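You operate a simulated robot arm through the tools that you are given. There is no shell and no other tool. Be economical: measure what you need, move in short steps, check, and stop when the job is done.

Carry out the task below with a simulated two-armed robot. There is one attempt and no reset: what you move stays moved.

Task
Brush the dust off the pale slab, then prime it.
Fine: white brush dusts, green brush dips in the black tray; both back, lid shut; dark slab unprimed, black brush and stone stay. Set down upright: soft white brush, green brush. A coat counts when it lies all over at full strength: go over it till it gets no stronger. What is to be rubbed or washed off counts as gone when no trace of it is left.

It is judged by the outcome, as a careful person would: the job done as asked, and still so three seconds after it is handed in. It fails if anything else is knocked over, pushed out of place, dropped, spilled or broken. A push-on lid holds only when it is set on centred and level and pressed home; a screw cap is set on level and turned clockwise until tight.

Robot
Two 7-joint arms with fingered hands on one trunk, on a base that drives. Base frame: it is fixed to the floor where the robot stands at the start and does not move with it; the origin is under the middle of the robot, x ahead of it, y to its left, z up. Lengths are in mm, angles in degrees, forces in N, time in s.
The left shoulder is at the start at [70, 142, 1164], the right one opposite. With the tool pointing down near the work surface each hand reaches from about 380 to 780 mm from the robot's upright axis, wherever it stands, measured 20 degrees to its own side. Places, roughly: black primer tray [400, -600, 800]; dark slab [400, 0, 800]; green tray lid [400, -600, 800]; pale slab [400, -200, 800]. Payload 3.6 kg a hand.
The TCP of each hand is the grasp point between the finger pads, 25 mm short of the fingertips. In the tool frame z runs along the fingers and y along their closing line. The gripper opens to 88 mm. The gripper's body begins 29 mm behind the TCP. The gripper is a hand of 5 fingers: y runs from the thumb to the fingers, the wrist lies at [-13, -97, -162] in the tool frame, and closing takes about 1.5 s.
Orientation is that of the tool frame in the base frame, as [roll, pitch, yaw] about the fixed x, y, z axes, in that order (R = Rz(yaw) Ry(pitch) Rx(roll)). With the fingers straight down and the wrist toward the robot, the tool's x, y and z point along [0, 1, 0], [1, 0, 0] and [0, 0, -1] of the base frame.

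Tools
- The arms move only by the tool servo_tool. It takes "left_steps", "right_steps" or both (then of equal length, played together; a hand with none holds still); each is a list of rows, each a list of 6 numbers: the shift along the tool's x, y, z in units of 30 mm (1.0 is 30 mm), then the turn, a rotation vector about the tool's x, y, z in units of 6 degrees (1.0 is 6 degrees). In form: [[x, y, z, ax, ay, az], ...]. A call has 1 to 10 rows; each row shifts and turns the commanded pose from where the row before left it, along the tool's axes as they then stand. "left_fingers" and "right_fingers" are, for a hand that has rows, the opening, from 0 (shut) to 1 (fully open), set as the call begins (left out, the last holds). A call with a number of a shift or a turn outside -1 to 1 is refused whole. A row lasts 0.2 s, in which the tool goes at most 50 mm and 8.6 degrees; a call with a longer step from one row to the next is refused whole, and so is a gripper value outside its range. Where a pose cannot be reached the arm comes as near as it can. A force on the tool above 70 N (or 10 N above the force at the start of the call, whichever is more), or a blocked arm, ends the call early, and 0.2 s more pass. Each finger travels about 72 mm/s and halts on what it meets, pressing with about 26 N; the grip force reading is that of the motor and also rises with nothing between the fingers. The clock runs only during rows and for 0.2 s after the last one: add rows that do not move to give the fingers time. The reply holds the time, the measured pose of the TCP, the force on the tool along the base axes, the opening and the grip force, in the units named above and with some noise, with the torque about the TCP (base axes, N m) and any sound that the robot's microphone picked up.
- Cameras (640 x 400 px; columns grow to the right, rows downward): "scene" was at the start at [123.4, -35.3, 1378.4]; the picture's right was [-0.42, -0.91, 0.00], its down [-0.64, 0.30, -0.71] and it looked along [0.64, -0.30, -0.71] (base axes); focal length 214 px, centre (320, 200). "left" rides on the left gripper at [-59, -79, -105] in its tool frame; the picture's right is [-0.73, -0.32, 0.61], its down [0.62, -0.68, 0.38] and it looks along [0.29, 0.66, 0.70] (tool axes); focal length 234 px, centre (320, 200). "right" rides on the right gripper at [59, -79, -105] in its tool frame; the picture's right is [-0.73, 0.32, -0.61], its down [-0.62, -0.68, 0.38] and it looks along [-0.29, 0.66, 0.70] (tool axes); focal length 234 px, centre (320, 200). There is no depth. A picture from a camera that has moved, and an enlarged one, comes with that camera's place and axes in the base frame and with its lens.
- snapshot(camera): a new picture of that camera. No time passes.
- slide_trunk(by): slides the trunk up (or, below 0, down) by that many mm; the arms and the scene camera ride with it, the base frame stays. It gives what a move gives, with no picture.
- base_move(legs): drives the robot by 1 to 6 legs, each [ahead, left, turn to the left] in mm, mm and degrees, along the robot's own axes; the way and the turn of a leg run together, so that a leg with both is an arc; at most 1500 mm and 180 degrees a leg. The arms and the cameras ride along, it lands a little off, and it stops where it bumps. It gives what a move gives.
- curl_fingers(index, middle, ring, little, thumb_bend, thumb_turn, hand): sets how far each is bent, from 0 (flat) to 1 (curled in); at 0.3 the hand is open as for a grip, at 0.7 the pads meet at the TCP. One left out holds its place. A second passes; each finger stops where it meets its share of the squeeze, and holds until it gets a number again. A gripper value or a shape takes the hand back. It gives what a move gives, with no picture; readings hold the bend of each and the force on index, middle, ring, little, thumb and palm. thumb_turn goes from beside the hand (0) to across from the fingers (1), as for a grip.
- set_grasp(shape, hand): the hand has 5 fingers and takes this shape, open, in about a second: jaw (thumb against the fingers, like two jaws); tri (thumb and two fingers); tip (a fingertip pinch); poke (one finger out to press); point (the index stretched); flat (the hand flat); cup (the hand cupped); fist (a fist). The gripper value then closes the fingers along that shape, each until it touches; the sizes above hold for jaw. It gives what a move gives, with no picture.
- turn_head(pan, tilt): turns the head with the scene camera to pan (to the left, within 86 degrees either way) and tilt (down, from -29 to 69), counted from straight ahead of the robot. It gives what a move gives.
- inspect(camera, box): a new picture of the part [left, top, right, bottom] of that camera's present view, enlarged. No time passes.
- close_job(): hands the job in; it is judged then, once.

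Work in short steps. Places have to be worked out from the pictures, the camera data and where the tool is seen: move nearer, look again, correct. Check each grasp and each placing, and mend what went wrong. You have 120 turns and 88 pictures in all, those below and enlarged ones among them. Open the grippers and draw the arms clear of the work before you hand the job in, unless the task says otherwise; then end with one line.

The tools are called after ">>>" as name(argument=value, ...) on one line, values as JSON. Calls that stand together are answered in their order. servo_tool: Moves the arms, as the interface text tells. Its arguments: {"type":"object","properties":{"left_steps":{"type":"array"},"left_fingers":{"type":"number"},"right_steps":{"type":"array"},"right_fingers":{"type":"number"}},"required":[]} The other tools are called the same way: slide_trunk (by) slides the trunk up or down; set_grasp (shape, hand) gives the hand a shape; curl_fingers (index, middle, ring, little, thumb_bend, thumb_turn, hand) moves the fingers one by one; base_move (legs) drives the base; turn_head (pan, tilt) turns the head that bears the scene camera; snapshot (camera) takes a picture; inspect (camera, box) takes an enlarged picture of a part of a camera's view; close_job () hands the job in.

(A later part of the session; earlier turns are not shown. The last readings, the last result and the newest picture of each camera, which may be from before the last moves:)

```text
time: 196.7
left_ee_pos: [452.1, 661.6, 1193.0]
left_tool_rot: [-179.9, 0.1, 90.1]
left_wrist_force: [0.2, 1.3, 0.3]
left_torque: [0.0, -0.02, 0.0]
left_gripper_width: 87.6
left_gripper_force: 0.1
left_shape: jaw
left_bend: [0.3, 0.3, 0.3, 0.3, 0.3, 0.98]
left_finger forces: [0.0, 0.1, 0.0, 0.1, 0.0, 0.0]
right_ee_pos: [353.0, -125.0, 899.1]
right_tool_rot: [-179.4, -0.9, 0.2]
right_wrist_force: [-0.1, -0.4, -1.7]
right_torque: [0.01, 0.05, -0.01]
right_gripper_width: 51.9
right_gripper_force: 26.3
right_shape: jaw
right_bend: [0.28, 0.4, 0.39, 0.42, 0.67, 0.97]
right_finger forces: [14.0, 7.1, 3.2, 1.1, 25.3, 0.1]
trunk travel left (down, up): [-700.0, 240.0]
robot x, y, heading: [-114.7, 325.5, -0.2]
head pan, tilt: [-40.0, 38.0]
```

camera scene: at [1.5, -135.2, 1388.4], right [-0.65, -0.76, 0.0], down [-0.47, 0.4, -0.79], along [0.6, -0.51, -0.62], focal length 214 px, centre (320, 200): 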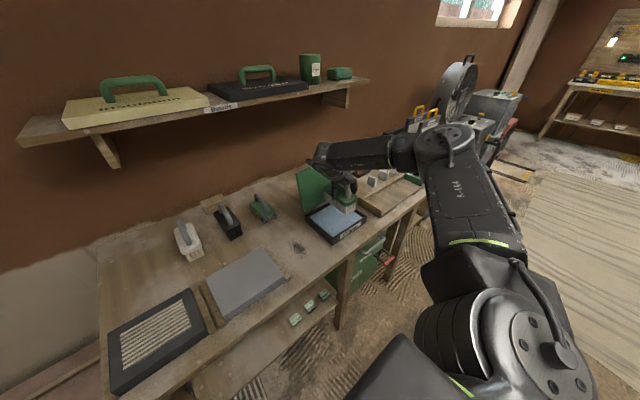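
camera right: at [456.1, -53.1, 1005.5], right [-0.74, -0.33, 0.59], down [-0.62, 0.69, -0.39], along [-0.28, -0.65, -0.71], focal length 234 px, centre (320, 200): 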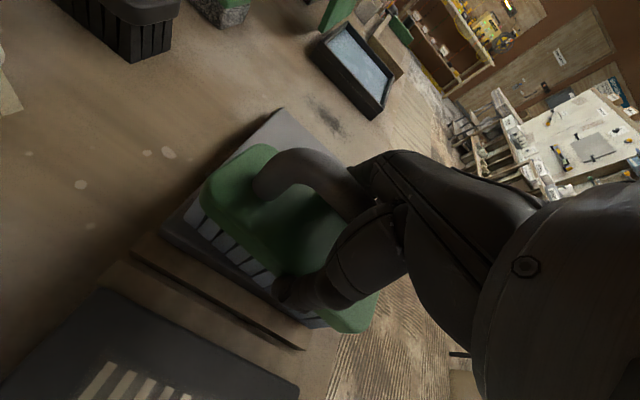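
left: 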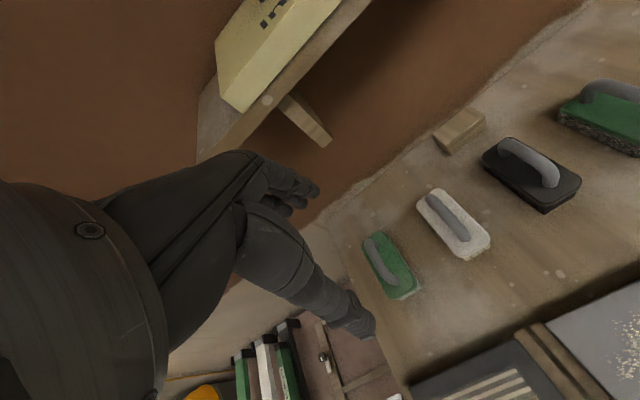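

I'll press to contact at the front left, then sweep a full lap around all the edges.

>>> servo_tool(right_steps=[[0, -0.7, 0, 0, 0, 0], [0, 0, 0.14, 0, 0, 0], [0, 0.95, 0, 0, 0, 0], [0, 0.95, 0, 0, 0, 0], [0, 0.95, 0, 0, 0, 0], [0, 0.95, 0, 0, 0, 0], [0, 0.95, 0, 0, 0, 0], [0, 0.95, 0, 0, 0, 0], [0, 0.7, 0, 0, 0, 0]])

>>> servo_tool(right_steps=[[0.9, 0, 0, 0, 0, 0], [0.9, 0, 0, 0, 0, 0], [0.7, 0, 0, 0, 0, 0], [0, -0.95, 0, 0, 0, 0], [0, -0.95, 0, 0, 0, 0], [0, -0.95, 0, 0, 0, 0], [0, -0.95, 0, 0, 0, 0], [0, -0.95, 0, 0, 0, 0], [0, -0.95, 0, 0, 0, 0], [0, -0.7, 0, 0, 0, 0]])

>>> servo_tool(right_steps=[[-0.9, 0, 0, 0, 0, 0], [-0.9, 0, 0, 0, 0, 0], [-0.3, 0, 0, 0, 0, 0], [0, 0.95, 0, 0, 0, 0], [0, 0.95, 0, 0, 0, 0], [0, 0.95, 0, 0, 0, 0], [0, 0.95, 0, 0, 0, 0], [0, 0.95, 0, 0, 0, 0], [0, 0.95, 0, 0, 0, 0], [0, 0.7, 0, 0, 0, 0]])

>>> servo_tool(right_steps=[[0.9, 0, 0, 0, 0, 0], [0.3, 0, 0, 0, 0, 0], [0, -0.95, 0, 0, 0, 0], [0, -0.95, 0, 0, 0, 0], [0, -0.95, 0, 0, 0, 0], [0, -0.95, 0, 0, 0, 0], [0, -0.95, 0, 0, 0, 0], [0, -0.95, 0, 0, 0, 0], [0, -0.7, 0, 0, 0, 0], [-0.8, 0, 0, 0, 0, 0]])

```text
time: 198.7
left_ee_pos: [451.4, 664.1, 1194.4]
left_tool_rot: [179.9, 0.2, 89.9]
left_wrist_force: [0.3, 0.2, 0.3]
left_torque: [0.02, 0.0, 0.0]
left_gripper_width: 87.8
left_gripper_force: 0.0
left_shape: jaw
left_bend: [0.3, 0.3, 0.3, 0.3, 0.3, 0.98]
left_finger forces: [0.0, 0.0, 0.0, 0.0, 0.1, 0.0]
right_ee_pos: [352.9, -294.5, 894.9]
right_tool_rot: [-179.6, -1.0, 0.4]
right_wrist_force: [-0.7, 5.3, 16.4]
right_torque: [0.5, -0.06, -0.05]
right_gripper_width: 51.5
right_gripper_force: 26.5
right_shape: jaw
right_bend: [0.29, 0.41, 0.41, 0.43, 0.66, 0.96]
right_finger forces: [12.8, 6.1, 3.4, 0.0, 26.9, 0.0]
trunk travel left (down, up): [-700.0, 240.0]
robot x, y, heading: [-112.4, 324.8, 0.0]
head pan, tilt: [-40.0, 38.0]
```

```text
time: 200.9
left_ee_pos: [451.5, 662.1, 1193.5]
left_tool_rot: [-179.9, 0.1, 89.9]
left_wrist_force: [-0.4, -0.7, -0.2]
left_torque: [-0.03, -0.01, -0.02]
left_gripper_width: 87.7
left_gripper_force: 0.1
left_shape: jaw
left_bend: [0.3, 0.3, 0.3, 0.3, 0.3, 0.98]
left_finger forces: [0.0, 0.0, 0.1, 0.0, 0.0, 0.1]
right_ee_pos: [429.1, -101.8, 896.4]
right_tool_rot: [-179.3, -0.8, 0.3]
right_wrist_force: [-0.1, 0.3, -0.8]
right_torque: [-0.03, 0.01, -0.01]
right_gripper_width: 51.9
right_gripper_force: 25.3
right_shape: jaw
right_bend: [0.28, 0.4, 0.39, 0.42, 0.67, 0.98]
right_finger forces: [13.2, 6.7, 3.0, 1.6, 24.7, 0.0]
trunk travel left (down, up): [-700.0, 240.0]
robot x, y, heading: [-112.2, 324.6, -0.0]
head pan, tilt: [-40.0, 38.0]
```

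```text
time: 203.1
left_ee_pos: [450.3, 663.2, 1194.2]
left_tool_rot: [180.0, 0.1, 90.1]
left_wrist_force: [-0.1, -0.1, 0.1]
left_torque: [-0.04, -0.02, 0.0]
left_gripper_width: 87.7
left_gripper_force: 0.0
left_shape: jaw
left_bend: [0.3, 0.3, 0.3, 0.3, 0.3, 0.98]
left_finger forces: [0.1, 0.0, 0.0, 0.0, 0.0, 0.1]
right_ee_pos: [363.0, -294.7, 894.5]
right_tool_rot: [-179.6, -0.7, 0.3]
right_wrist_force: [-0.3, 2.6, 5.8]
right_torque: [0.25, -0.03, 0.02]
right_gripper_width: 51.9
right_gripper_force: 25.9
right_shape: jaw
right_bend: [0.29, 0.41, 0.39, 0.42, 0.66, 0.98]
right_finger forces: [12.8, 6.5, 3.3, 1.3, 26.7, 0.1]
trunk travel left (down, up): [-700.0, 240.0]
robot x, y, heading: [-113.7, 319.9, -0.0]
head pan, tilt: [-40.0, 38.0]
```

```text
time: 205.3
left_ee_pos: [450.5, 659.9, 1194.5]
left_tool_rot: [-180.0, 0.1, 90.0]
left_wrist_force: [-0.5, 0.2, 0.9]
left_torque: [-0.02, -0.04, 0.01]
left_gripper_width: 87.8
left_gripper_force: 0.1
left_shape: jaw
left_bend: [0.3, 0.3, 0.3, 0.3, 0.3, 0.98]
left_finger forces: [0.0, 0.1, 0.1, 0.0, 0.0, 0.0]
right_ee_pos: [377.1, -105.2, 894.5]
right_tool_rot: [-179.4, -0.8, 0.3]
right_wrist_force: [0.5, -0.5, -1.0]
right_torque: [-0.03, -0.02, 0.0]
right_gripper_width: 51.5
right_gripper_force: 26.0
right_shape: jaw
right_bend: [0.28, 0.4, 0.39, 0.42, 0.67, 0.97]
right_finger forces: [13.0, 6.6, 3.0, 1.3, 24.3, 0.0]
trunk travel left (down, up): [-700.0, 240.0]
robot x, y, heading: [-113.4, 323.8, 0.1]
head pan, tilt: [-40.0, 38.0]
```

Contact at the left side is very light. I'll press 2 mm more there and stroke, then look.

>>> servo_tool(right_steps=[[0, 0, 0.08, 0, 0, 0], [-0.7, 0, 0, 0, 0, 0], [0, 0.9, 0, 0, 0, 0], [0, 0.9, 0, 0, 0, 0], [0, 0.9, 0, 0, 0, 0], [0.7, 0, 0, 0, 0, 0], [0, -0.9, 0, 0, 0, 0], [0, -0.9, 0, 0, 0, 0], [0, -0.9, 0, 0, 0, 0], [0, 0, 0, 0, 0, 0]])

>>> servo_tool(right_steps=[[0.7, 0, 0, 0, 0, 0], [0.7, 0, 0, 0, 0, 0], [0, 0.95, 0, 0, 0, 0], [0, 0.95, 0, 0, 0, 0], [0, 0.95, 0, 0, 0, 0], [0, 0.95, 0, 0, 0, 0], [0, 0.95, 0, 0, 0, 0], [0, 0.95, 0, 0, 0, 0], [0, 0.5, 0, 0, 0, 0], [-0.8, 0, 0, 0, 0, 0]])

>>> servo_tool(right_steps=[[0, -0.95, 0, 0, 0, 0], [0, -0.95, 0, 0, 0, 0], [0, -0.95, 0, 0, 0, 0], [0, -0.95, 0, 0, 0, 0], [0, -0.95, 0, 0, 0, 0], [0, -0.95, 0, 0, 0, 0], [0, -0.5, 0, 0, 0, 0], [0, 0, -1, 0, 0, 0], [0.2, 1, -1, 0, 0, 0], [0.3, 1, 0, 0, 0, 0]])

>>> base_move(legs=[[0, -372, 0]])

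>>> inspect(camera="scene", box=[200, 200, 310, 320])

```text
time: 207.5
left_ee_pos: [450.5, 660.8, 1194.0]
left_tool_rot: [-180.0, -0.1, 90.0]
left_wrist_force: [-1.0, -0.2, -0.3]
left_torque: [-0.01, -0.02, 0.04]
left_gripper_width: 87.6
left_gripper_force: 0.1
left_shape: jaw
left_bend: [0.3, 0.3, 0.3, 0.3, 0.3, 0.98]
left_finger forces: [0.0, 0.0, 0.0, 0.1, 0.0, 0.0]
right_ee_pos: [378.5, -100.4, 890.7]
right_tool_rot: [-179.3, -0.8, 0.4]
right_wrist_force: [1.4, 0.4, 0.8]
right_torque: [0.04, 0.0, 0.02]
right_gripper_width: 49.0
right_gripper_force: 25.9
right_shape: jaw
right_bend: [0.28, 0.43, 0.39, 0.41, 0.68, 0.98]
right_finger forces: [12.9, 5.1, 3.2, 1.7, 24.8, 0.1]
trunk travel left (down, up): [-700.0, 240.0]
robot x, y, heading: [-112.7, 325.5, -0.0]
head pan, tilt: [-40.0, 38.0]
```

```text
time: 209.7
left_ee_pos: [451.0, 661.3, 1194.8]
left_tool_rot: [179.8, 0.1, 90.0]
left_wrist_force: [-0.8, 0.1, -0.9]
left_torque: [0.01, 0.01, 0.0]
left_gripper_width: 87.8
left_gripper_force: 0.1
left_shape: jaw
left_bend: [0.3, 0.3, 0.3, 0.3, 0.3, 0.98]
left_finger forces: [0.1, 0.1, 0.1, 0.1, 0.0, 0.0]
right_ee_pos: [393.8, -287.9, 890.6]
right_tool_rot: [-179.4, -0.9, 0.3]
right_wrist_force: [1.5, 0.7, 5.3]
right_torque: [0.19, -0.04, -0.06]
right_gripper_width: 48.1
right_gripper_force: 25.9
right_shape: jaw
right_bend: [0.29, 0.43, 0.41, 0.42, 0.68, 0.96]
right_finger forces: [14.0, 4.5, 2.9, 0.9, 22.3, 0.0]
trunk travel left (down, up): [-700.0, 240.0]
robot x, y, heading: [-117.0, 327.6, 0.0]
head pan, tilt: [-40.0, 38.0]
```

```text
time: 211.9
left_ee_pos: [452.6, 659.3, 1193.5]
left_tool_rot: [-180.0, 0.0, 90.1]
left_wrist_force: [0.9, 0.0, 0.2]
left_torque: [0.01, -0.02, -0.03]
left_gripper_width: 87.7
left_gripper_force: 0.1
left_shape: jaw
left_bend: [0.3, 0.3, 0.3, 0.3, 0.3, 0.98]
left_finger forces: [0.1, 0.1, 0.0, 0.0, 0.0, 0.0]
right_ee_pos: [408.0, -166.8, 952.7]
right_tool_rot: [-179.2, -0.7, 0.3]
right_wrist_force: [-0.1, 0.5, -1.0]
right_torque: [0.0, 0.0, 0.0]
right_gripper_width: 48.3
right_gripper_force: 25.7
right_shape: jaw
right_bend: [0.29, 0.43, 0.41, 0.41, 0.68, 0.97]
right_finger forces: [13.6, 4.9, 3.3, 1.6, 24.0, 0.0]
trunk travel left (down, up): [-700.0, 240.0]
robot x, y, heading: [-111.6, 323.2, -0.1]
head pan, tilt: [-40.0, 38.0]
```

```text
time: 214.3
left_ee_pos: [451.7, 278.5, 1194.3]
left_tool_rot: [-179.9, 0.0, 89.8]
left_wrist_force: [0.0, 0.6, 0.0]
left_torque: [0.01, 0.0, 0.01]
left_gripper_width: 87.9
left_gripper_force: 0.1
left_shape: jaw
left_bend: [0.3, 0.3, 0.3, 0.3, 0.3, 0.98]
left_finger forces: [0.0, 0.1, 0.0, 0.0, 0.0, 0.0]
right_ee_pos: [405.1, -549.5, 952.6]
right_tool_rot: [-179.4, -0.8, 0.1]
right_wrist_force: [-0.4, -0.1, -1.5]
right_torque: [0.0, 0.02, 0.0]
right_gripper_width: 48.2
right_gripper_force: 25.5
right_shape: jaw
right_bend: [0.29, 0.43, 0.41, 0.41, 0.68, 0.97]
right_finger forces: [13.6, 4.9, 3.3, 1.7, 24.0, 0.0]
trunk travel left (down, up): [-700.0, 240.0]
robot x, y, heading: [-116.9, -58.1, -0.3]
head pan, tilt: [-40.0, 38.0]
```

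```text
3.33 times, centred on (255, 260) of scene
camera zoom: at [1.0, -113.2, 1388.4], right [-0.65, -0.76, 0.0], down [-0.47, 0.4, -0.79], along [0.6, -0.51, -0.62], focal length 715 px, centre (537, 0)
```

zoom: 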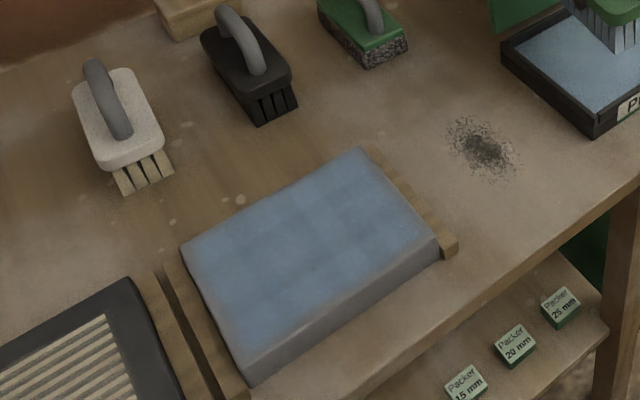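

I'll zoom in closely on the slab to judge whether the coat is full out to the edges.

>>> inspect(camera="scene", box=[225, 240, 280, 320])

>>> inspect(camera="scene", box=[250, 240, 290, 285])

```text
5.00 times, centred on (252, 280) of scene
camera zoom: at [1.0, -113.2, 1388.4], right [-0.65, -0.76, 0.0], down [-0.47, 0.4, -0.79], along [0.6, -0.51, -0.62], focal length 1072 px, centre (658, -200)
```

zoom: 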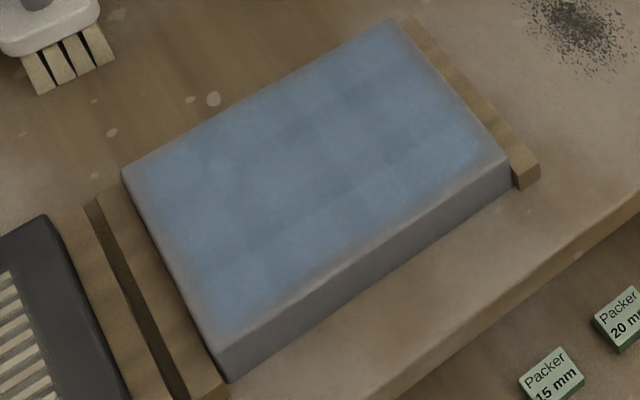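

```text
8.89 times, centred on (270, 262) of scene
camera zoom: at [1.0, -113.2, 1388.4], right [-0.65, -0.76, 0.0], down [-0.47, 0.4, -0.79], along [0.6, -0.51, -0.62], focal length 1906 px, centre (764, -356)
```

zoom: 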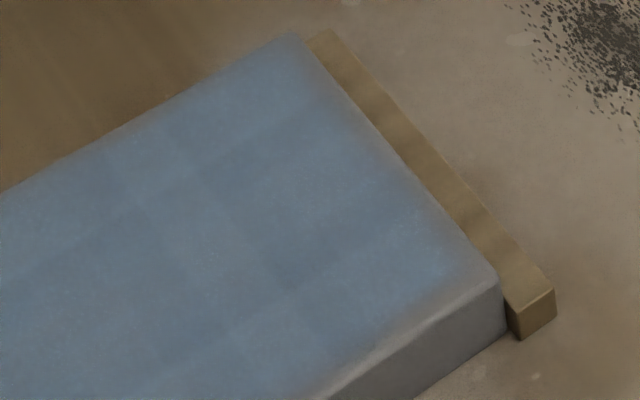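

The coat still shows slight patchiness, and a weaker front and right margin. I'll take another load (the brush has settled about 4 mm in my grip, so I'll dip deeper).

>>> servo_tool(right_steps=[[0.5, 0.2, 0.7, 0, 0, 0], [0, 0, 0.7, 0, 0, 0], [0, 0, 0.5, 0, 0, 0], [0, 0, 0.4, 0, 0, 0], [0, 0, 0.12, 0, 0, 0], [0, 0, 0.1, 0, 0, 0], [0, 0, 0, 0, 0, 0]])

```text
time: 215.9
left_ee_pos: [451.0, 278.8, 1193.7]
left_tool_rot: [-180.0, 0.1, 89.7]
left_wrist_force: [-0.1, -0.1, 0.2]
left_torque: [-0.01, 0.0, -0.01]
left_gripper_width: 87.6
left_gripper_force: 0.1
left_shape: jaw
left_bend: [0.3, 0.3, 0.3, 0.3, 0.3, 0.98]
left_finger forces: [0.0, 0.0, 0.1, 0.0, 0.0, 0.0]
right_ee_pos: [421.0, -554.4, 877.8]
right_tool_rot: [-179.4, -0.8, -0.1]
right_wrist_force: [1.1, -2.0, 7.8]
right_torque: [0.11, -0.02, 0.02]
right_gripper_width: 48.3
right_gripper_force: 26.1
right_shape: jaw
right_bend: [0.74, 0.43, 0.41, 0.41, 0.69, 0.97]
right_finger forces: [12.9, 4.8, 3.0, 2.0, 20.5, 0.0]
trunk travel left (down, up): [-700.0, 240.0]
robot x, y, heading: [-120.0, -57.6, -0.4]
head pan, tilt: [-40.0, 38.0]
```

It's in contact and loaded, but the index finger slipped off the bar. I'll wiggle, lift and check the hold.

>>> servo_tool(right_steps=[[0, 0.3, 0, 0, 0, 0], [0, -0.5, 0, 0, 0, 0], [0, 0.2, 0, 0, 0, 0], [0, 0, -0.4, 0, 0, 0], [0, 0, -0.6, 0, 0, 0], [0, 0, -0.6, 0, 0, 0], [0, 0, -0.7, 0, 0, 0], [0, 0, -0.2, 0, 0, 0], [0, 0, 0, 0, 0, 0]])

>>> snapshot(camera="right")

>>> inspect(camera="scene", box=[290, 140, 400, 240])

```text
time: 217.9
left_ee_pos: [452.4, 277.2, 1194.7]
left_tool_rot: [-179.9, -0.1, 89.9]
left_wrist_force: [-0.1, 0.7, -0.2]
left_torque: [0.02, 0.03, 0.02]
left_gripper_width: 87.4
left_gripper_force: 0.1
left_shape: jaw
left_bend: [0.3, 0.3, 0.3, 0.3, 0.3, 0.98]
left_finger forces: [0.0, 0.0, 0.0, 0.1, 0.0, 0.0]
right_ee_pos: [420.2, -556.4, 953.2]
right_tool_rot: [-179.3, -0.8, 0.1]
right_wrist_force: [0.2, -0.4, -1.4]
right_torque: [-0.02, 0.0, 0.02]
right_gripper_width: 48.1
right_gripper_force: 26.5
right_shape: jaw
right_bend: [0.74, 0.43, 0.41, 0.41, 0.68, 0.97]
right_finger forces: [13.8, 5.0, 3.0, 1.6, 23.9, 0.0]
trunk travel left (down, up): [-700.0, 240.0]
robot x, y, heading: [-114.6, -54.9, -0.3]
head pan, tilt: [-40.0, 38.0]
```

```text
24 pictures are left
camera right: at [478.1, -477.3, 1058.8], right [-0.73, -0.33, 0.59], down [-0.62, 0.68, -0.38], along [-0.28, -0.65, -0.71], focal length 234 px, centre (320, 200)
```

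right: 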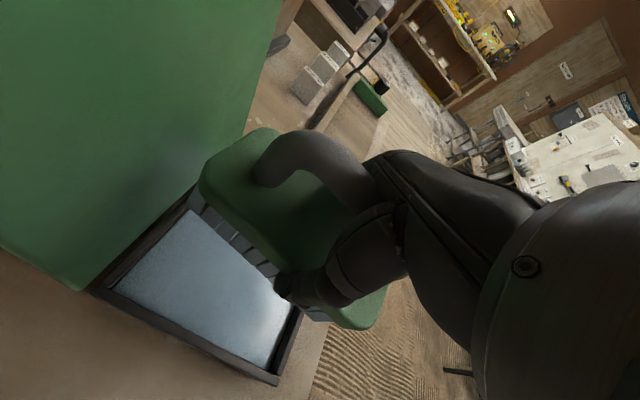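

```text
4.00 times, centred on (345, 190) of scene
camera zoom: at [1.1, -114.1, 1388.4], right [-0.65, -0.76, 0.0], down [-0.47, 0.4, -0.79], along [0.6, -0.51, -0.62], focal length 858 px, centre (220, 240)
```

zoom: 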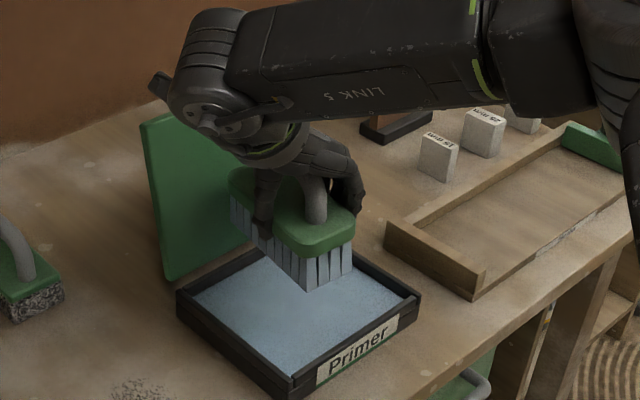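

The brush is still held level and well loaded. I'll go back to the slab for another lap, keeping pressure light.

>>> base_move(legs=[[0, 376, 0]])

>>> servo_tool(right_steps=[[-0.9, -1, 0.6, 0, 0, 0], [-0.9, -0.8, 0.6, 0, 0, 0], [-0.4, -0.2, 0.6, 0, 0, 0], [0, 0, 0.2, 0, 0, 0], [0, 0, 0.08, 0, 0, 0], [0, 0, 0, 0, 0, 0]])

```text
time: 220.3
left_ee_pos: [456.4, 650.5, 1194.9]
left_tool_rot: [-179.9, 0.0, 89.5]
left_wrist_force: [0.4, 0.2, -0.2]
left_torque: [0.0, -0.02, -0.02]
left_gripper_width: 87.6
left_gripper_force: 0.1
left_shape: jaw
left_bend: [0.3, 0.3, 0.3, 0.3, 0.3, 0.98]
left_finger forces: [0.0, 0.0, 0.0, 0.0, 0.0, 0.0]
right_ee_pos: [420.8, -181.8, 952.9]
right_tool_rot: [-179.3, -0.8, -0.3]
right_wrist_force: [1.2, 0.6, -0.6]
right_torque: [0.03, -0.02, 0.03]
right_gripper_width: 48.1
right_gripper_force: 26.3
right_shape: jaw
right_bend: [0.74, 0.43, 0.41, 0.41, 0.68, 0.97]
right_finger forces: [13.8, 5.1, 3.0, 1.6, 23.9, 0.1]
trunk travel left (down, up): [-700.0, 240.0]
robot x, y, heading: [-111.1, 315.1, -0.6]
head pan, tilt: [-40.0, 38.0]
```

```text
time: 221.7
left_ee_pos: [455.3, 650.4, 1193.7]
left_tool_rot: [179.9, 0.1, 89.4]
left_wrist_force: [-0.2, -0.1, 1.0]
left_torque: [0.01, -0.01, -0.01]
left_gripper_width: 87.6
left_gripper_force: 0.0
left_shape: jaw
left_bend: [0.3, 0.3, 0.3, 0.3, 0.3, 0.98]
left_finger forces: [0.0, 0.0, 0.2, 0.1, 0.1, 0.1]
right_ee_pos: [355.4, -120.3, 890.8]
right_tool_rot: [-179.4, -0.8, -0.2]
right_wrist_force: [0.3, -0.3, -0.6]
right_torque: [0.06, -0.01, 0.01]
right_gripper_width: 48.4
right_gripper_force: 26.6
right_shape: jaw
right_bend: [0.74, 0.43, 0.41, 0.41, 0.68, 0.97]
right_finger forces: [13.2, 5.0, 3.2, 1.8, 23.2, 0.1]
trunk travel left (down, up): [-700.0, 240.0]
robot x, y, heading: [-110.2, 322.6, -0.7]
head pan, tilt: [-40.0, 38.0]
```

Just touching; I'll go 2 mm more, then make overlapping laps with slow strokes along the front.

>>> servo_tool(right_steps=[[0, -0.4, 0.08, 0, 0, 0], [0, 0.95, 0, 0, 0, 0], [0, 0.95, 0, 0, 0, 0], [0, 0.95, 0, 0, 0, 0], [0, 0.95, 0, 0, 0, 0], [0, 0.95, 0, 0, 0, 0], [0, 0.95, 0, 0, 0, 0], [0, 0.5, 0, 0, 0, 0], [-0.4, 0, 0, 0, 0, 0]])

>>> servo_tool(right_steps=[[0, -0.95, 0, 0, 0, 0], [0, -0.95, 0, 0, 0, 0], [0, -0.95, 0, 0, 0, 0], [0, -0.95, 0, 0, 0, 0], [0, -0.95, 0, 0, 0, 0], [0, -0.95, 0, 0, 0, 0], [0, -0.5, 0, 0, 0, 0], [0.8, 0, 0, 0, 0, 0], [0.8, 0, 0, 0, 0, 0]])

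>>> servo_tool(right_steps=[[0, 0.95, 0, 0, 0, 0], [0, 0.95, 0, 0, 0, 0], [0, 0.95, 0, 0, 0, 0], [0, 0.95, 0, 0, 0, 0], [0, 0.95, 0, 0, 0, 0], [0, 0.95, 0, 0, 0, 0], [0, 0.5, 0, 0, 0, 0], [0.8, 0, 0, 0, 0, 0], [0.7, 0, 0, 0, 0, 0]])

>>> servo_tool(right_steps=[[0, -0.95, 0, 0, 0, 0], [0, -0.95, 0, 0, 0, 0], [0, -0.95, 0, 0, 0, 0], [0, -0.95, 0, 0, 0, 0], [0, -0.95, 0, 0, 0, 0], [0, -0.95, 0, 0, 0, 0], [0, -0.5, 0, 0, 0, 0], [-0.8, 0, 0, 0, 0, 0], [-0.3, 0, 0, 0, 0, 0]])

>>> servo_tool(right_steps=[[0, 0.95, 0, 0, 0, 0], [0, 0.95, 0, 0, 0, 0], [0, 0.95, 0, 0, 0, 0], [0, 0.95, 0, 0, 0, 0], [0, 0.95, 0, 0, 0, 0], [0, 0.95, 0, 0, 0, 0], [0, 0.9, 0, 0, 0, 0], [0, 0.3, -0.2, 0, 0, 0]])

>>> inspect(camera="scene", box=[310, 180, 400, 250])

```text
time: 223.7
left_ee_pos: [455.2, 653.1, 1192.8]
left_tool_rot: [-179.9, 0.2, 89.6]
left_wrist_force: [-0.1, -0.2, 0.6]
left_torque: [0.01, 0.0, -0.02]
left_gripper_width: 87.7
left_gripper_force: 0.1
left_shape: jaw
left_bend: [0.3, 0.3, 0.3, 0.3, 0.3, 0.98]
left_finger forces: [0.0, 0.0, 0.1, 0.0, 0.0, 0.0]
right_ee_pos: [342.8, -294.5, 887.1]
right_tool_rot: [-179.4, -0.9, -0.1]
right_wrist_force: [3.4, 0.2, 9.0]
right_torque: [0.25, -0.11, -0.11]
right_gripper_width: 47.2
right_gripper_force: 25.9
right_shape: jaw
right_bend: [0.74, 0.44, 0.42, 0.42, 0.69, 0.96]
right_finger forces: [13.7, 4.0, 2.9, 0.9, 23.1, 5.2]
trunk travel left (down, up): [-700.0, 240.0]
robot x, y, heading: [-109.0, 319.6, -0.4]
head pan, tilt: [-40.0, 38.0]
```

```text
time: 225.7
left_ee_pos: [457.2, 650.5, 1193.6]
left_tool_rot: [-179.9, 0.2, 89.5]
left_wrist_force: [-0.3, -0.1, -0.2]
left_torque: [-0.02, -0.03, -0.01]
left_gripper_width: 87.8
left_gripper_force: 0.1
left_shape: jaw
left_bend: [0.3, 0.3, 0.3, 0.3, 0.3, 0.98]
left_finger forces: [0.0, 0.0, 0.0, 0.0, 0.1, 0.0]
right_ee_pos: [394.1, -108.3, 887.5]
right_tool_rot: [-179.4, -0.7, -0.2]
right_wrist_force: [0.1, -0.7, -1.5]
right_torque: [0.0, 0.02, 0.0]
right_gripper_width: 47.3
right_gripper_force: 26.4
right_shape: jaw
right_bend: [0.74, 0.44, 0.42, 0.41, 0.69, 0.98]
right_finger forces: [13.1, 4.1, 2.9, 2.1, 26.0, 5.2]
trunk travel left (down, up): [-700.0, 240.0]
robot x, y, heading: [-112.9, 318.4, -0.4]
head pan, tilt: [-40.0, 38.0]
```

```text
time: 227.7
left_ee_pos: [456.2, 651.7, 1193.1]
left_tool_rot: [-179.9, 0.1, 89.5]
left_wrist_force: [-0.8, 1.6, -0.1]
left_torque: [-0.01, -0.01, 0.01]
left_gripper_width: 87.5
left_gripper_force: 0.1
left_shape: jaw
left_bend: [0.3, 0.3, 0.3, 0.3, 0.3, 0.98]
left_finger forces: [0.0, 0.1, 0.0, 0.0, 0.1, 0.0]
right_ee_pos: [435.0, -293.4, 886.9]
right_tool_rot: [-179.5, -0.8, -0.2]
right_wrist_force: [-1.4, 0.7, 0.7]
right_torque: [0.06, -0.04, 0.03]
right_gripper_width: 47.3
right_gripper_force: 26.3
right_shape: jaw
right_bend: [0.74, 0.44, 0.42, 0.41, 0.69, 0.98]
right_finger forces: [12.9, 4.2, 2.8, 2.2, 26.3, 6.8]
trunk travel left (down, up): [-700.0, 240.0]
robot x, y, heading: [-113.9, 322.7, -0.7]
head pan, tilt: [-40.0, 38.0]
```

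```text
time: 229.7
left_ee_pos: [455.7, 651.2, 1193.3]
left_tool_rot: [-179.8, 0.1, 89.7]
left_wrist_force: [0.3, 0.2, 0.0]
left_torque: [0.04, 0.03, 0.01]
left_gripper_width: 87.5
left_gripper_force: 0.1
left_shape: jaw
left_bend: [0.3, 0.3, 0.3, 0.3, 0.3, 0.98]
left_finger forces: [0.0, 0.1, 0.0, 0.0, 0.0, 0.0]
right_ee_pos: [404.2, -107.7, 886.9]
right_tool_rot: [-179.4, -0.8, -0.1]
right_wrist_force: [0.2, -0.7, -1.1]
right_torque: [-0.01, -0.01, -0.01]
right_gripper_width: 47.3
right_gripper_force: 25.8
right_shape: jaw
right_bend: [0.74, 0.44, 0.42, 0.41, 0.69, 0.98]
right_finger forces: [13.1, 4.3, 2.6, 2.1, 25.7, 5.6]
trunk travel left (down, up): [-700.0, 240.0]
robot x, y, heading: [-113.6, 318.4, -0.6]
head pan, tilt: [-40.0, 38.0]
```

```text
time: 231.5
left_ee_pos: [455.0, 651.2, 1193.3]
left_tool_rot: [179.9, 0.2, 89.5]
left_wrist_force: [-1.1, -0.6, -0.4]
left_torque: [0.01, -0.03, 0.04]
left_gripper_width: 87.6
left_gripper_force: 0.1
left_shape: jaw
left_bend: [0.3, 0.3, 0.3, 0.3, 0.3, 0.98]
left_finger forces: [0.0, 0.1, 0.1, 0.0, 0.0, 0.0]
right_ee_pos: [405.8, -315.4, 892.7]
right_tool_rot: [-179.3, -0.8, -0.3]
right_wrist_force: [0.0, 0.6, -1.7]
right_torque: [0.04, 0.02, 0.02]
right_gripper_width: 46.9
right_gripper_force: 25.8
right_shape: jaw
right_bend: [0.74, 0.44, 0.42, 0.41, 0.69, 0.98]
right_finger forces: [13.4, 4.1, 2.5, 2.1, 25.7, 5.9]
trunk travel left (down, up): [-700.0, 240.0]
robot x, y, heading: [-113.4, 313.9, -0.7]
head pan, tilt: [-40.0, 38.0]
```

```text
5.71 times, centred on (355, 215) of scene
camera zoom: at [3.1, 261.1, 1388.4], right [-0.65, -0.76, 0.0], down [-0.47, 0.4, -0.79], along [0.6, -0.51, -0.62], focal length 1226 px, centre (120, 114)
```

zoom: 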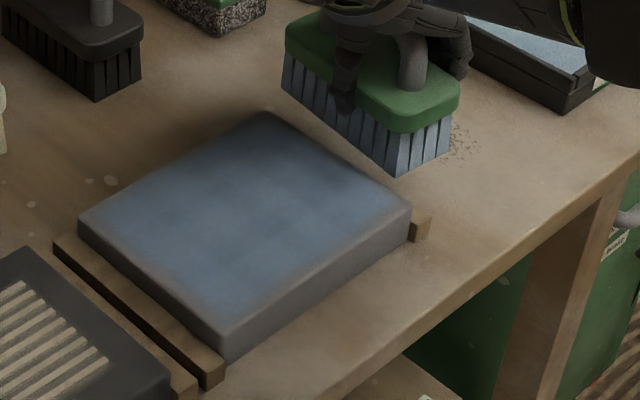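

The bar is now seated against the palm, so pressure will hold better. The brush is still wet, so I'll do another full lap 4 mm lower with firm contact.

>>> servo_tool(right_steps=[[0, -0.5, 0, 0, 0, 0], [0.8, -0.2, 0.3, 0, 0, 0], [0, 0, 0.05, 0, 0, 0], [0, -0.95, 0, 0, 0, 0], [0, -0.95, 0, 0, 0, 0], [0, -0.95, 0, 0, 0, 0], [0, -0.95, 0, 0, 0, 0], [0, -0.95, 0, 0, 0, 0], [0, -0.95, 0, 0, 0, 0], [0, -0.5, 0, 0, 0, 0]])

>>> servo_tool(right_steps=[[-0.8, 0, 0.05, 0, 0, 0], [-0.5, 0, 0, 0, 0, 0], [0, 0.95, 0, 0, 0, 0], [0, 0.95, 0, 0, 0, 0], [0, 0.95, 0, 0, 0, 0], [0, 0.95, 0, 0, 0, 0], [0, 0.95, 0, 0, 0, 0], [0, 0.95, 0, 0, 0, 0], [0, 0.5, 0, 0, 0, 0], [-0.9, 0, 0, 0, 0, 0]])

>>> servo_tool(right_steps=[[-0.5, 0, 0, 0, 0, 0], [0, -0.95, 0, 0, 0, 0], [0, -0.95, 0, 0, 0, 0], [0, -0.95, 0, 0, 0, 0], [0, -0.95, 0, 0, 0, 0], [0, -0.95, 0, 0, 0, 0], [0, -0.95, 0, 0, 0, 0], [0, -0.5, 0, 0, 0, 0], [0.7, 0, 0, 0, 0, 0], [0, 0, 0, 0, 0, 0]])

>>> servo_tool(right_steps=[[0, 0.95, 0, 0, 0, 0], [0, 0.95, 0, 0, 0, 0], [0, 0.95, 0, 0, 0, 0], [0, 0.95, 0, 0, 0, 0], [0, 0.95, 0, 0, 0, 0], [0, 0.95, 0, 0, 0, 0], [0, 0.9, 0, 0, 0, 0], [0, 0.3, -0.2, 0, 0, 0]])

>>> inspect(camera="scene", box=[310, 180, 400, 250])

```text
time: 233.7
left_ee_pos: [453.5, 653.0, 1194.9]
left_tool_rot: [-180.0, 0.1, 89.6]
left_wrist_force: [0.2, -0.7, -0.9]
left_torque: [0.01, -0.01, 0.04]
left_gripper_width: 87.8
left_gripper_force: 0.1
left_shape: jaw
left_bend: [0.3, 0.3, 0.3, 0.3, 0.3, 0.98]
left_finger forces: [0.0, 0.0, 0.0, 0.0, 0.0, 0.0]
right_ee_pos: [426.3, -106.6, 886.4]
right_tool_rot: [-179.5, -0.8, -0.3]
right_wrist_force: [-0.3, -3.8, 14.0]
right_torque: [-0.16, -0.23, -0.11]
right_gripper_width: 47.0
right_gripper_force: 26.4
right_shape: jaw
right_bend: [0.74, 0.43, 0.42, 0.41, 0.7, 0.97]
right_finger forces: [14.0, 5.1, 2.7, 1.8, 25.9, 14.5]
trunk travel left (down, up): [-700.0, 240.0]
robot x, y, heading: [-113.1, 316.3, -0.5]
head pan, tilt: [-40.0, 38.0]
```

```text
time: 235.9
left_ee_pos: [453.5, 654.1, 1194.9]
left_tool_rot: [179.9, 0.3, 89.6]
left_wrist_force: [0.1, -0.1, 1.3]
left_torque: [0.03, -0.02, 0.01]
left_gripper_width: 87.6
left_gripper_force: 0.1
left_shape: jaw
left_bend: [0.3, 0.3, 0.3, 0.3, 0.3, 0.98]
left_finger forces: [0.0, 0.0, 0.1, 0.1, 0.0, 0.1]
right_ee_pos: [362.9, -292.8, 883.6]
right_tool_rot: [-179.7, -1.0, -0.3]
right_wrist_force: [9.8, -0.9, 24.3]
right_torque: [0.77, 0.14, -0.26]
right_gripper_width: 44.7
right_gripper_force: 25.9
right_shape: jaw
right_bend: [0.74, 0.46, 0.43, 0.43, 0.69, 0.96]
right_finger forces: [12.7, 2.6, 0.0, 0.0, 27.6, 28.9]
trunk travel left (down, up): [-700.0, 240.0]
robot x, y, heading: [-112.4, 321.4, -0.5]
head pan, tilt: [-40.0, 38.0]
```

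```text
time: 238.1
left_ee_pos: [453.5, 653.0, 1195.5]
left_tool_rot: [179.9, 0.2, 89.5]
left_wrist_force: [0.3, -0.2, -0.2]
left_torque: [0.0, 0.01, -0.02]
left_gripper_width: 87.9
left_gripper_force: 0.2
left_shape: jaw
left_bend: [0.3, 0.3, 0.3, 0.3, 0.3, 0.98]
left_finger forces: [0.0, 0.1, 0.0, 0.0, 0.1, 0.0]
right_ee_pos: [367.8, -106.5, 883.1]
right_tool_rot: [-179.5, -0.9, -0.1]
right_wrist_force: [-4.9, 0.6, 15.4]
right_torque: [0.14, -0.56, -0.01]
right_gripper_width: 47.6
right_gripper_force: 26.3
right_shape: jaw
right_bend: [0.74, 0.43, 0.42, 0.42, 0.69, 0.97]
right_finger forces: [12.3, 4.3, 2.0, 1.4, 32.9, 29.3]
trunk travel left (down, up): [-700.0, 240.0]
robot x, y, heading: [-112.2, 320.6, -0.7]
head pan, tilt: [-40.0, 38.0]
```

```text
time: 239.9
left_ee_pos: [456.8, 648.3, 1194.0]
left_tool_rot: [-179.9, 0.0, 89.4]
left_wrist_force: [0.1, -0.8, -0.8]
left_torque: [0.02, 0.02, 0.0]
left_gripper_width: 87.6
left_gripper_force: 0.1
left_shape: jaw
left_bend: [0.3, 0.3, 0.3, 0.3, 0.3, 0.98]
left_finger forces: [0.0, 0.0, 0.0, 0.0, 0.0, 0.0]
right_ee_pos: [366.6, -316.5, 884.8]
right_tool_rot: [-179.3, -0.6, -0.2]
right_wrist_force: [-0.3, 0.5, -1.6]
right_torque: [-0.03, 0.0, 0.0]
right_gripper_width: 45.7
right_gripper_force: 26.4
right_shape: jaw
right_bend: [0.74, 0.44, 0.43, 0.41, 0.68, 0.99]
right_finger forces: [12.5, 4.1, 1.5, 2.3, 32.5, 15.7]
trunk travel left (down, up): [-700.0, 240.0]
robot x, y, heading: [-109.5, 319.7, -0.6]
head pan, tilt: [-40.0, 38.0]
```

```text
5.71 times, centred on (355, 215) of scene
camera zoom: at [4.4, 258.7, 1387.9], right [-0.65, -0.76, 0.0], down [-0.47, 0.4, -0.79], along [0.6, -0.51, -0.62], focal length 1226 px, centre (120, 114)
```

zoom: 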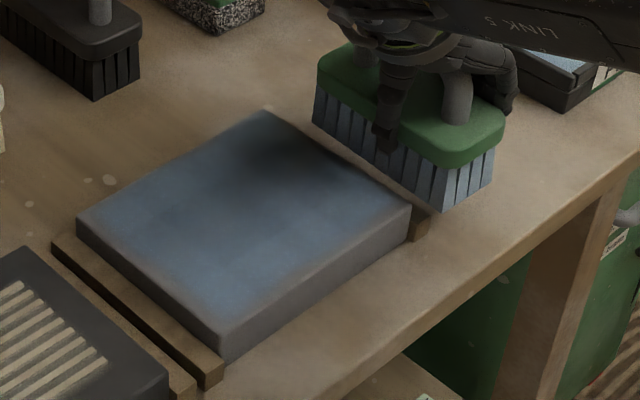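

I'll lift and drive to the tray side for an unshadowed comparison.

>>> servo_tool(right_steps=[[0, -0.5, -1, 0, 0, 0], [0.9, -1, -1, 0, 0, 0], [0.9, -1, -0.3, 0, 0, 0], [0, -1, 0, 0, 0, 0], [0, -1, 0, 0, 0, 0], [0, 0, 0, 0, 0, 0]])

>>> base_move(legs=[[0, -376, 0.5]])

>>> inspect(camera="scene", box=[225, 240, 280, 320])

>>> inspect(camera="scene", box=[250, 240, 290, 285])

```text
refused: row 2 steps farther than a row can; nothing moved
```

```text
time: 242.3
left_ee_pos: [452.3, 282.5, 1193.7]
left_tool_rot: [-179.9, 0.1, 90.3]
left_wrist_force: [-0.2, -0.3, -0.3]
left_torque: [-0.02, 0.01, 0.01]
left_gripper_width: 87.7
left_gripper_force: 0.0
left_shape: jaw
left_bend: [0.3, 0.3, 0.3, 0.3, 0.3, 0.98]
left_finger forces: [0.0, 0.1, 0.0, 0.0, 0.1, 0.0]
right_ee_pos: [372.2, -683.6, 886.4]
right_tool_rot: [-179.4, -0.8, 0.6]
right_wrist_force: [0.8, 0.6, 0.2]
right_torque: [0.04, -0.09, 0.02]
right_gripper_width: 46.0
right_gripper_force: 26.0
right_shape: jaw
right_bend: [0.74, 0.44, 0.43, 0.41, 0.68, 0.98]
right_finger forces: [12.1, 4.0, 1.8, 2.1, 32.4, 16.7]
trunk travel left (down, up): [-700.0, 240.0]
robot x, y, heading: [-109.2, -54.2, 0.0]
head pan, tilt: [-40.0, 38.0]
```

```text
5.00 times, centred on (252, 280) of scene
camera zoom: at [2.9, -111.9, 1388.3], right [-0.64, -0.77, 0.0], down [-0.47, 0.39, -0.79], along [0.6, -0.51, -0.62], focal length 1072 px, centre (658, -200)
```

zoom: 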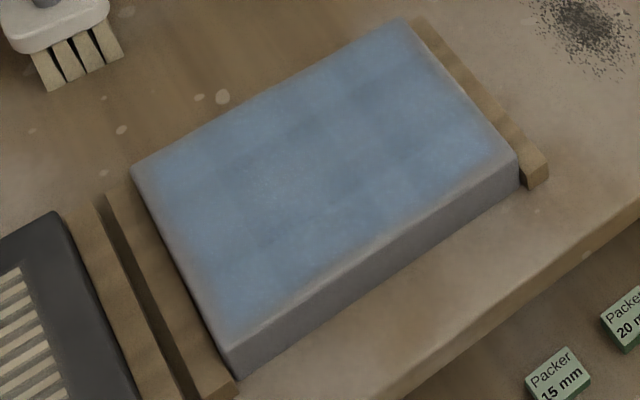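

```text
8.89 times, centred on (270, 262) of scene
camera zoom: at [2.9, -111.9, 1388.3], right [-0.64, -0.77, 0.0], down [-0.47, 0.39, -0.79], along [0.6, -0.51, -0.62], focal length 1906 px, centre (764, -356)
```

zoom: 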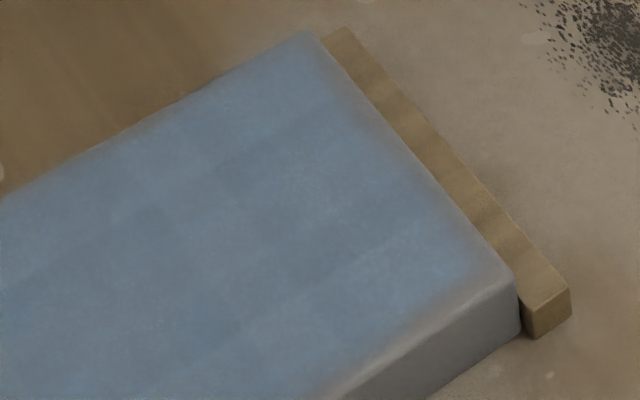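

The lift was refused but the base still drove, so the brush may have been dragged low across the tray. I'll check the tray at once.

>>> snapshot(camera="scene")

```text
18 pictures are left
camera scene: at [2.9, -111.9, 1388.3], right [-0.64, -0.77, 0.0], down [-0.47, 0.39, -0.79], along [0.6, -0.51, -0.62], focal length 214 px, centre (320, 200)
```

scene: 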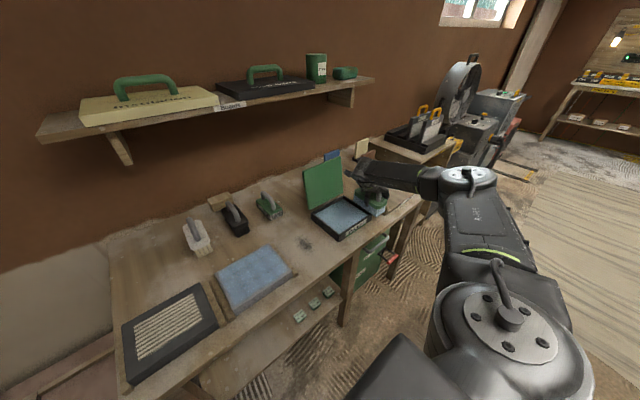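

The tray seems roughly in place. I'll lift straight up and zoom in.

>>> servo_tool(right_steps=[[0, 0, -0.7, 0, 0, 0], [0, 0, -0.8, 0, 0, 0], [0, 0, -0.8, 0, 0, 0], [0, 0, 0, 0, 0, 0]])

>>> inspect(camera="scene", box=[290, 140, 410, 250])

```text
time: 243.3
left_ee_pos: [451.4, 283.0, 1194.6]
left_tool_rot: [-179.9, 0.1, 90.2]
left_wrist_force: [-0.7, 0.9, -0.1]
left_torque: [0.02, 0.02, 0.03]
left_gripper_width: 87.8
left_gripper_force: 0.0
left_shape: jaw
left_bend: [0.3, 0.3, 0.3, 0.3, 0.3, 0.98]
left_finger forces: [0.0, 0.1, 0.1, 0.0, 0.1, 0.0]
right_ee_pos: [372.0, -683.3, 956.3]
right_tool_rot: [-179.4, -0.9, 0.5]
right_wrist_force: [0.1, 0.0, -0.7]
right_torque: [0.01, 0.01, 0.02]
right_gripper_width: 45.7
right_gripper_force: 25.8
right_shape: jaw
right_bend: [0.74, 0.44, 0.43, 0.41, 0.68, 0.98]
right_finger forces: [12.4, 4.1, 1.5, 2.0, 32.2, 15.8]
trunk travel left (down, up): [-700.0, 240.0]
robot x, y, heading: [-108.3, -54.5, 0.2]
head pan, tilt: [-40.0, 38.0]
```

```text
3.64 times, centred on (350, 195) of scene
camera zoom: at [2.8, -112.1, 1388.4], right [-0.64, -0.77, 0.0], down [-0.47, 0.4, -0.79], along [0.6, -0.51, -0.62], focal length 780 px, centre (211, 218)
```

zoom: 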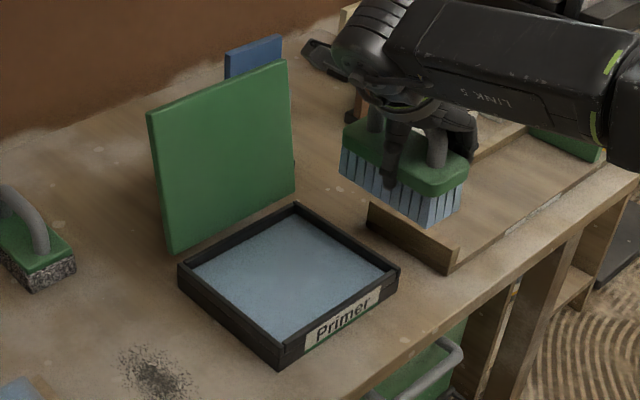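

The tray and frame corners match their earlier positions, so the brush passed above the tray rim (its pad is about 13 mm below the slab top). The coat looks converged except perhaps the front margin. With the brush still wet, I'll give the margins one more firm lap.

>>> base_move(legs=[[0, 376, 0]])

>>> servo_tool(right_steps=[[-0.3, -1, 0, 0, 0, 0], [-0.3, -1, 0.5, 0, 0, 0], [0, -1, 0.5, 0, 0, 0], [0, -1, 0.5, 0, 0, 0], [0, -1, 0.3, 0, 0, 0], [0, -1, 0.3, 0, 0, 0], [0, -0.6, 0, 0, 0, 0], [0, 0, 0.15, 0, 0, 0], [0, 0, 0, 0, 0, 0]])

```text
time: 245.6
left_ee_pos: [452.6, 646.8, 1194.2]
left_tool_rot: [-179.9, 0.0, 89.9]
left_wrist_force: [0.1, 0.9, -0.3]
left_torque: [0.0, 0.02, 0.02]
left_gripper_width: 87.9
left_gripper_force: 0.1
left_shape: jaw
left_bend: [0.3, 0.3, 0.3, 0.3, 0.3, 0.98]
left_finger forces: [0.0, 0.1, 0.0, 0.0, 0.0, 0.0]
right_ee_pos: [368.7, -318.0, 954.8]
right_tool_rot: [-179.4, -0.8, 0.1]
right_wrist_force: [-0.1, -0.4, -2.0]
right_torque: [0.02, 0.03, -0.03]
right_gripper_width: 45.6
right_gripper_force: 25.8
right_shape: jaw
right_bend: [0.74, 0.44, 0.43, 0.41, 0.68, 0.98]
right_finger forces: [12.4, 4.1, 1.6, 2.0, 32.2, 15.9]
trunk travel left (down, up): [-700.0, 240.0]
robot x, y, heading: [-113.5, 312.7, -0.1]
head pan, tilt: [-40.0, 38.0]
```

```text
time: 247.6
left_ee_pos: [453.0, 647.1, 1195.0]
left_tool_rot: [-179.9, 0.1, 89.7]
left_wrist_force: [0.1, 0.1, -0.2]
left_torque: [0.02, 0.01, 0.0]
left_gripper_width: 87.9
left_gripper_force: 0.0
left_shape: jaw
left_bend: [0.3, 0.3, 0.3, 0.3, 0.3, 0.98]
left_finger forces: [0.0, 0.0, 0.0, 0.1, 0.0, 0.1]
right_ee_pos: [351.7, -119.5, 889.8]
right_tool_rot: [-179.4, -0.8, 0.1]
right_wrist_force: [-0.1, 0.4, -0.8]
right_torque: [-0.01, 0.05, 0.04]
right_gripper_width: 45.9
right_gripper_force: 26.0
right_shape: jaw
right_bend: [0.74, 0.44, 0.43, 0.41, 0.68, 0.98]
right_finger forces: [12.3, 4.2, 1.5, 2.0, 31.9, 15.4]
trunk travel left (down, up): [-700.0, 240.0]
robot x, y, heading: [-112.6, 310.9, -0.4]
head pan, tilt: [-40.0, 38.0]
```

I'll lower to firm contact and do the front margin twice, plus strokes along x at the left and right margins.

>>> servo_tool(right_steps=[[0, -0.3, 0.2, 0, 0, 0], [0, 0.9, 0, 0, 0, 0], [0, 0.9, 0, 0, 0, 0], [0, 0.9, 0, 0, 0, 0], [0, 0.9, 0, 0, 0, 0], [0, 0.9, 0, 0, 0, 0], [0, 0.9, 0, 0, 0, 0], [0, 0.3, 0, 0, 0, 0], [0.9, 0, 0, 0, 0, 0], [0.9, 0, 0, 0, 0, 0]])

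>>> servo_tool(right_steps=[[0.7, 0, 0, 0, 0, 0], [-0.9, 0, 0, 0, 0, 0], [-0.9, 0, 0, 0, 0, 0], [-0.9, -0.3, 0, 0, 0, 0], [0, -0.9, 0, 0, 0, 0], [0, -0.9, 0, 0, 0, 0], [0, -0.9, 0, 0, 0, 0], [0, -0.9, 0, 0, 0, 0], [0, -0.9, 0, 0, 0, 0], [0, -0.9, 0, 0, 0, 0]])

>>> servo_tool(right_steps=[[0.9, 0, 0, 0, 0, 0], [0.9, 0, 0, 0, 0, 0], [0.8, 0, 0, 0, 0, 0], [0, 0.9, 0, 0, 0, 0], [0, 0.9, 0, 0, 0, 0], [0, 0.9, 0, 0, 0, 0], [0, 0.9, 0, 0, 0, 0], [0, 0.9, 0, 0, 0, 0], [0, 0.9, 0, 0, 0, 0], [-0.9, 0, 0, 0, 0, 0]])

>>> servo_tool(right_steps=[[0, -0.9, 0, 0, 0, 0], [0, -0.9, 0, 0, 0, 0], [0, -0.9, 0, 0, 0, 0], [0, -0.9, 0, 0, 0, 0], [0, -0.9, 0, 0, 0, 0], [0, -0.9, 0, 0, 0, 0], [-0.9, 0, 0, 0, 0, 0], [-0.5, 0, 0, 0, 0, 0], [0, 0.9, 0, 0, 0, 0], [0, 0.9, 0, 0, 0, 0]])

>>> servo_tool(right_steps=[[0, 0.9, 0, 0, 0, 0], [0, 0.9, 0, 0, 0, 0], [0, 0.9, 0, 0, 0, 0], [0, 0.9, 0, 0, 0, 0], [0, 0, -0.8, 0, 0, 0], [0, 0, -0.9, 0, 0, 0], [0.5, 0, -0.6, 0, 0, 0], [0.8, 0, 0, 0, 0, 0], [0, 0, 0, 0, 0, 0]])

```text
time: 249.8
left_ee_pos: [451.6, 648.7, 1194.6]
left_tool_rot: [-180.0, 0.2, 89.8]
left_wrist_force: [-0.2, -0.7, -0.1]
left_torque: [0.01, -0.05, 0.02]
left_gripper_width: 87.7
left_gripper_force: 0.2
left_shape: jaw
left_bend: [0.3, 0.3, 0.3, 0.3, 0.3, 0.98]
left_finger forces: [0.0, 0.1, 0.1, 0.0, 0.0, 0.0]
right_ee_pos: [402.4, -280.5, 884.2]
right_tool_rot: [-179.7, -0.8, 0.0]
right_wrist_force: [-2.6, -0.9, 10.8]
right_torque: [0.2, -0.23, 0.06]
right_gripper_width: 45.7
right_gripper_force: 25.9
right_shape: jaw
right_bend: [0.74, 0.45, 0.43, 0.41, 0.68, 0.99]
right_finger forces: [12.0, 3.9, 1.5, 2.4, 32.6, 22.6]
trunk travel left (down, up): [-700.0, 240.0]
robot x, y, heading: [-114.2, 313.8, -0.1]
head pan, tilt: [-40.0, 38.0]
```

```text
time: 252.0
left_ee_pos: [453.7, 648.4, 1194.5]
left_tool_rot: [180.0, 0.1, 89.8]
left_wrist_force: [-0.1, -0.2, 0.6]
left_torque: [0.02, -0.02, 0.02]
left_gripper_width: 87.9
left_gripper_force: 0.1
left_shape: jaw
left_bend: [0.3, 0.3, 0.3, 0.3, 0.3, 0.98]
left_finger forces: [0.0, 0.1, 0.0, 0.0, 0.1, 0.0]
right_ee_pos: [342.7, -110.2, 882.8]
right_tool_rot: [-179.5, -0.8, 0.0]
right_wrist_force: [-0.2, -3.9, 15.6]
right_torque: [-0.13, -0.31, -0.11]
right_gripper_width: 47.3
right_gripper_force: 25.6
right_shape: jaw
right_bend: [0.74, 0.43, 0.42, 0.42, 0.68, 0.97]
right_finger forces: [13.9, 5.2, 2.4, 1.5, 30.1, 24.6]
trunk travel left (down, up): [-700.0, 240.0]
robot x, y, heading: [-111.7, 310.2, 0.0]
head pan, tilt: [-40.0, 38.0]
```

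```text
time: 254.2
left_ee_pos: [452.8, 647.9, 1195.8]
left_tool_rot: [179.9, 0.1, 89.9]
left_wrist_force: [-0.1, 0.1, -0.5]
left_torque: [0.0, -0.03, -0.03]
left_gripper_width: 87.6
left_gripper_force: 0.1
left_shape: jaw
left_bend: [0.3, 0.3, 0.3, 0.3, 0.3, 0.98]
left_finger forces: [0.1, 0.1, 0.0, 0.0, 0.1, 0.0]
right_ee_pos: [393.6, -275.1, 886.0]
right_tool_rot: [-179.4, -1.0, 0.1]
right_wrist_force: [0.2, 0.3, 0.3]
right_torque: [0.06, -0.05, 0.03]
right_gripper_width: 47.0
right_gripper_force: 25.9
right_shape: jaw
right_bend: [0.74, 0.43, 0.42, 0.41, 0.68, 0.98]
right_finger forces: [12.4, 4.4, 2.5, 2.0, 32.7, 16.9]
trunk travel left (down, up): [-700.0, 240.0]
robot x, y, heading: [-115.8, 311.6, -0.2]
head pan, tilt: [-40.0, 38.0]
```

```text
time: 256.4
left_ee_pos: [453.0, 648.3, 1195.1]
left_tool_rot: [-180.0, -0.1, 89.8]
left_wrist_force: [0.3, -0.1, 0.0]
left_torque: [0.0, 0.05, 0.01]
left_gripper_width: 87.3
left_gripper_force: 0.0
left_shape: jaw
left_bend: [0.3, 0.3, 0.3, 0.3, 0.3, 0.98]
left_finger forces: [0.0, 0.0, 0.1, 0.1, 0.1, 0.0]
right_ee_pos: [352.5, -165.5, 885.9]
right_tool_rot: [-179.5, -0.9, 0.0]
right_wrist_force: [-0.6, 0.7, 0.3]
right_torque: [0.04, -0.12, 0.06]
right_gripper_width: 46.8
right_gripper_force: 26.2
right_shape: jaw
right_bend: [0.74, 0.43, 0.42, 0.41, 0.68, 0.98]
right_finger forces: [11.8, 4.3, 2.4, 2.2, 32.2, 16.0]
trunk travel left (down, up): [-700.0, 240.0]
robot x, y, heading: [-113.3, 312.0, -0.3]
head pan, tilt: [-40.0, 38.0]
```

```text
time: 258.4
left_ee_pos: [452.8, 648.2, 1194.5]
left_tool_rot: [-180.0, 0.0, 89.7]
left_wrist_force: [0.1, -0.6, 1.0]
left_torque: [-0.01, -0.04, -0.01]
left_gripper_width: 87.8
left_gripper_force: 0.1
left_shape: jaw
left_bend: [0.3, 0.3, 0.3, 0.3, 0.3, 0.98]
left_finger forces: [0.0, 0.1, 0.1, 0.0, 0.0, 0.1]
right_ee_pos: [390.5, -276.1, 954.8]
right_tool_rot: [-179.4, -0.8, 0.2]
right_wrist_force: [-0.6, 0.6, -1.5]
right_torque: [-0.01, 0.02, -0.01]
right_gripper_width: 46.4
right_gripper_force: 25.5
right_shape: jaw
right_bend: [0.74, 0.44, 0.43, 0.41, 0.68, 0.98]
right_finger forces: [12.8, 4.4, 2.1, 2.0, 30.2, 12.8]
trunk travel left (down, up): [-700.0, 240.0]
robot x, y, heading: [-112.7, 311.5, -0.1]
head pan, tilt: [-40.0, 38.0]
```

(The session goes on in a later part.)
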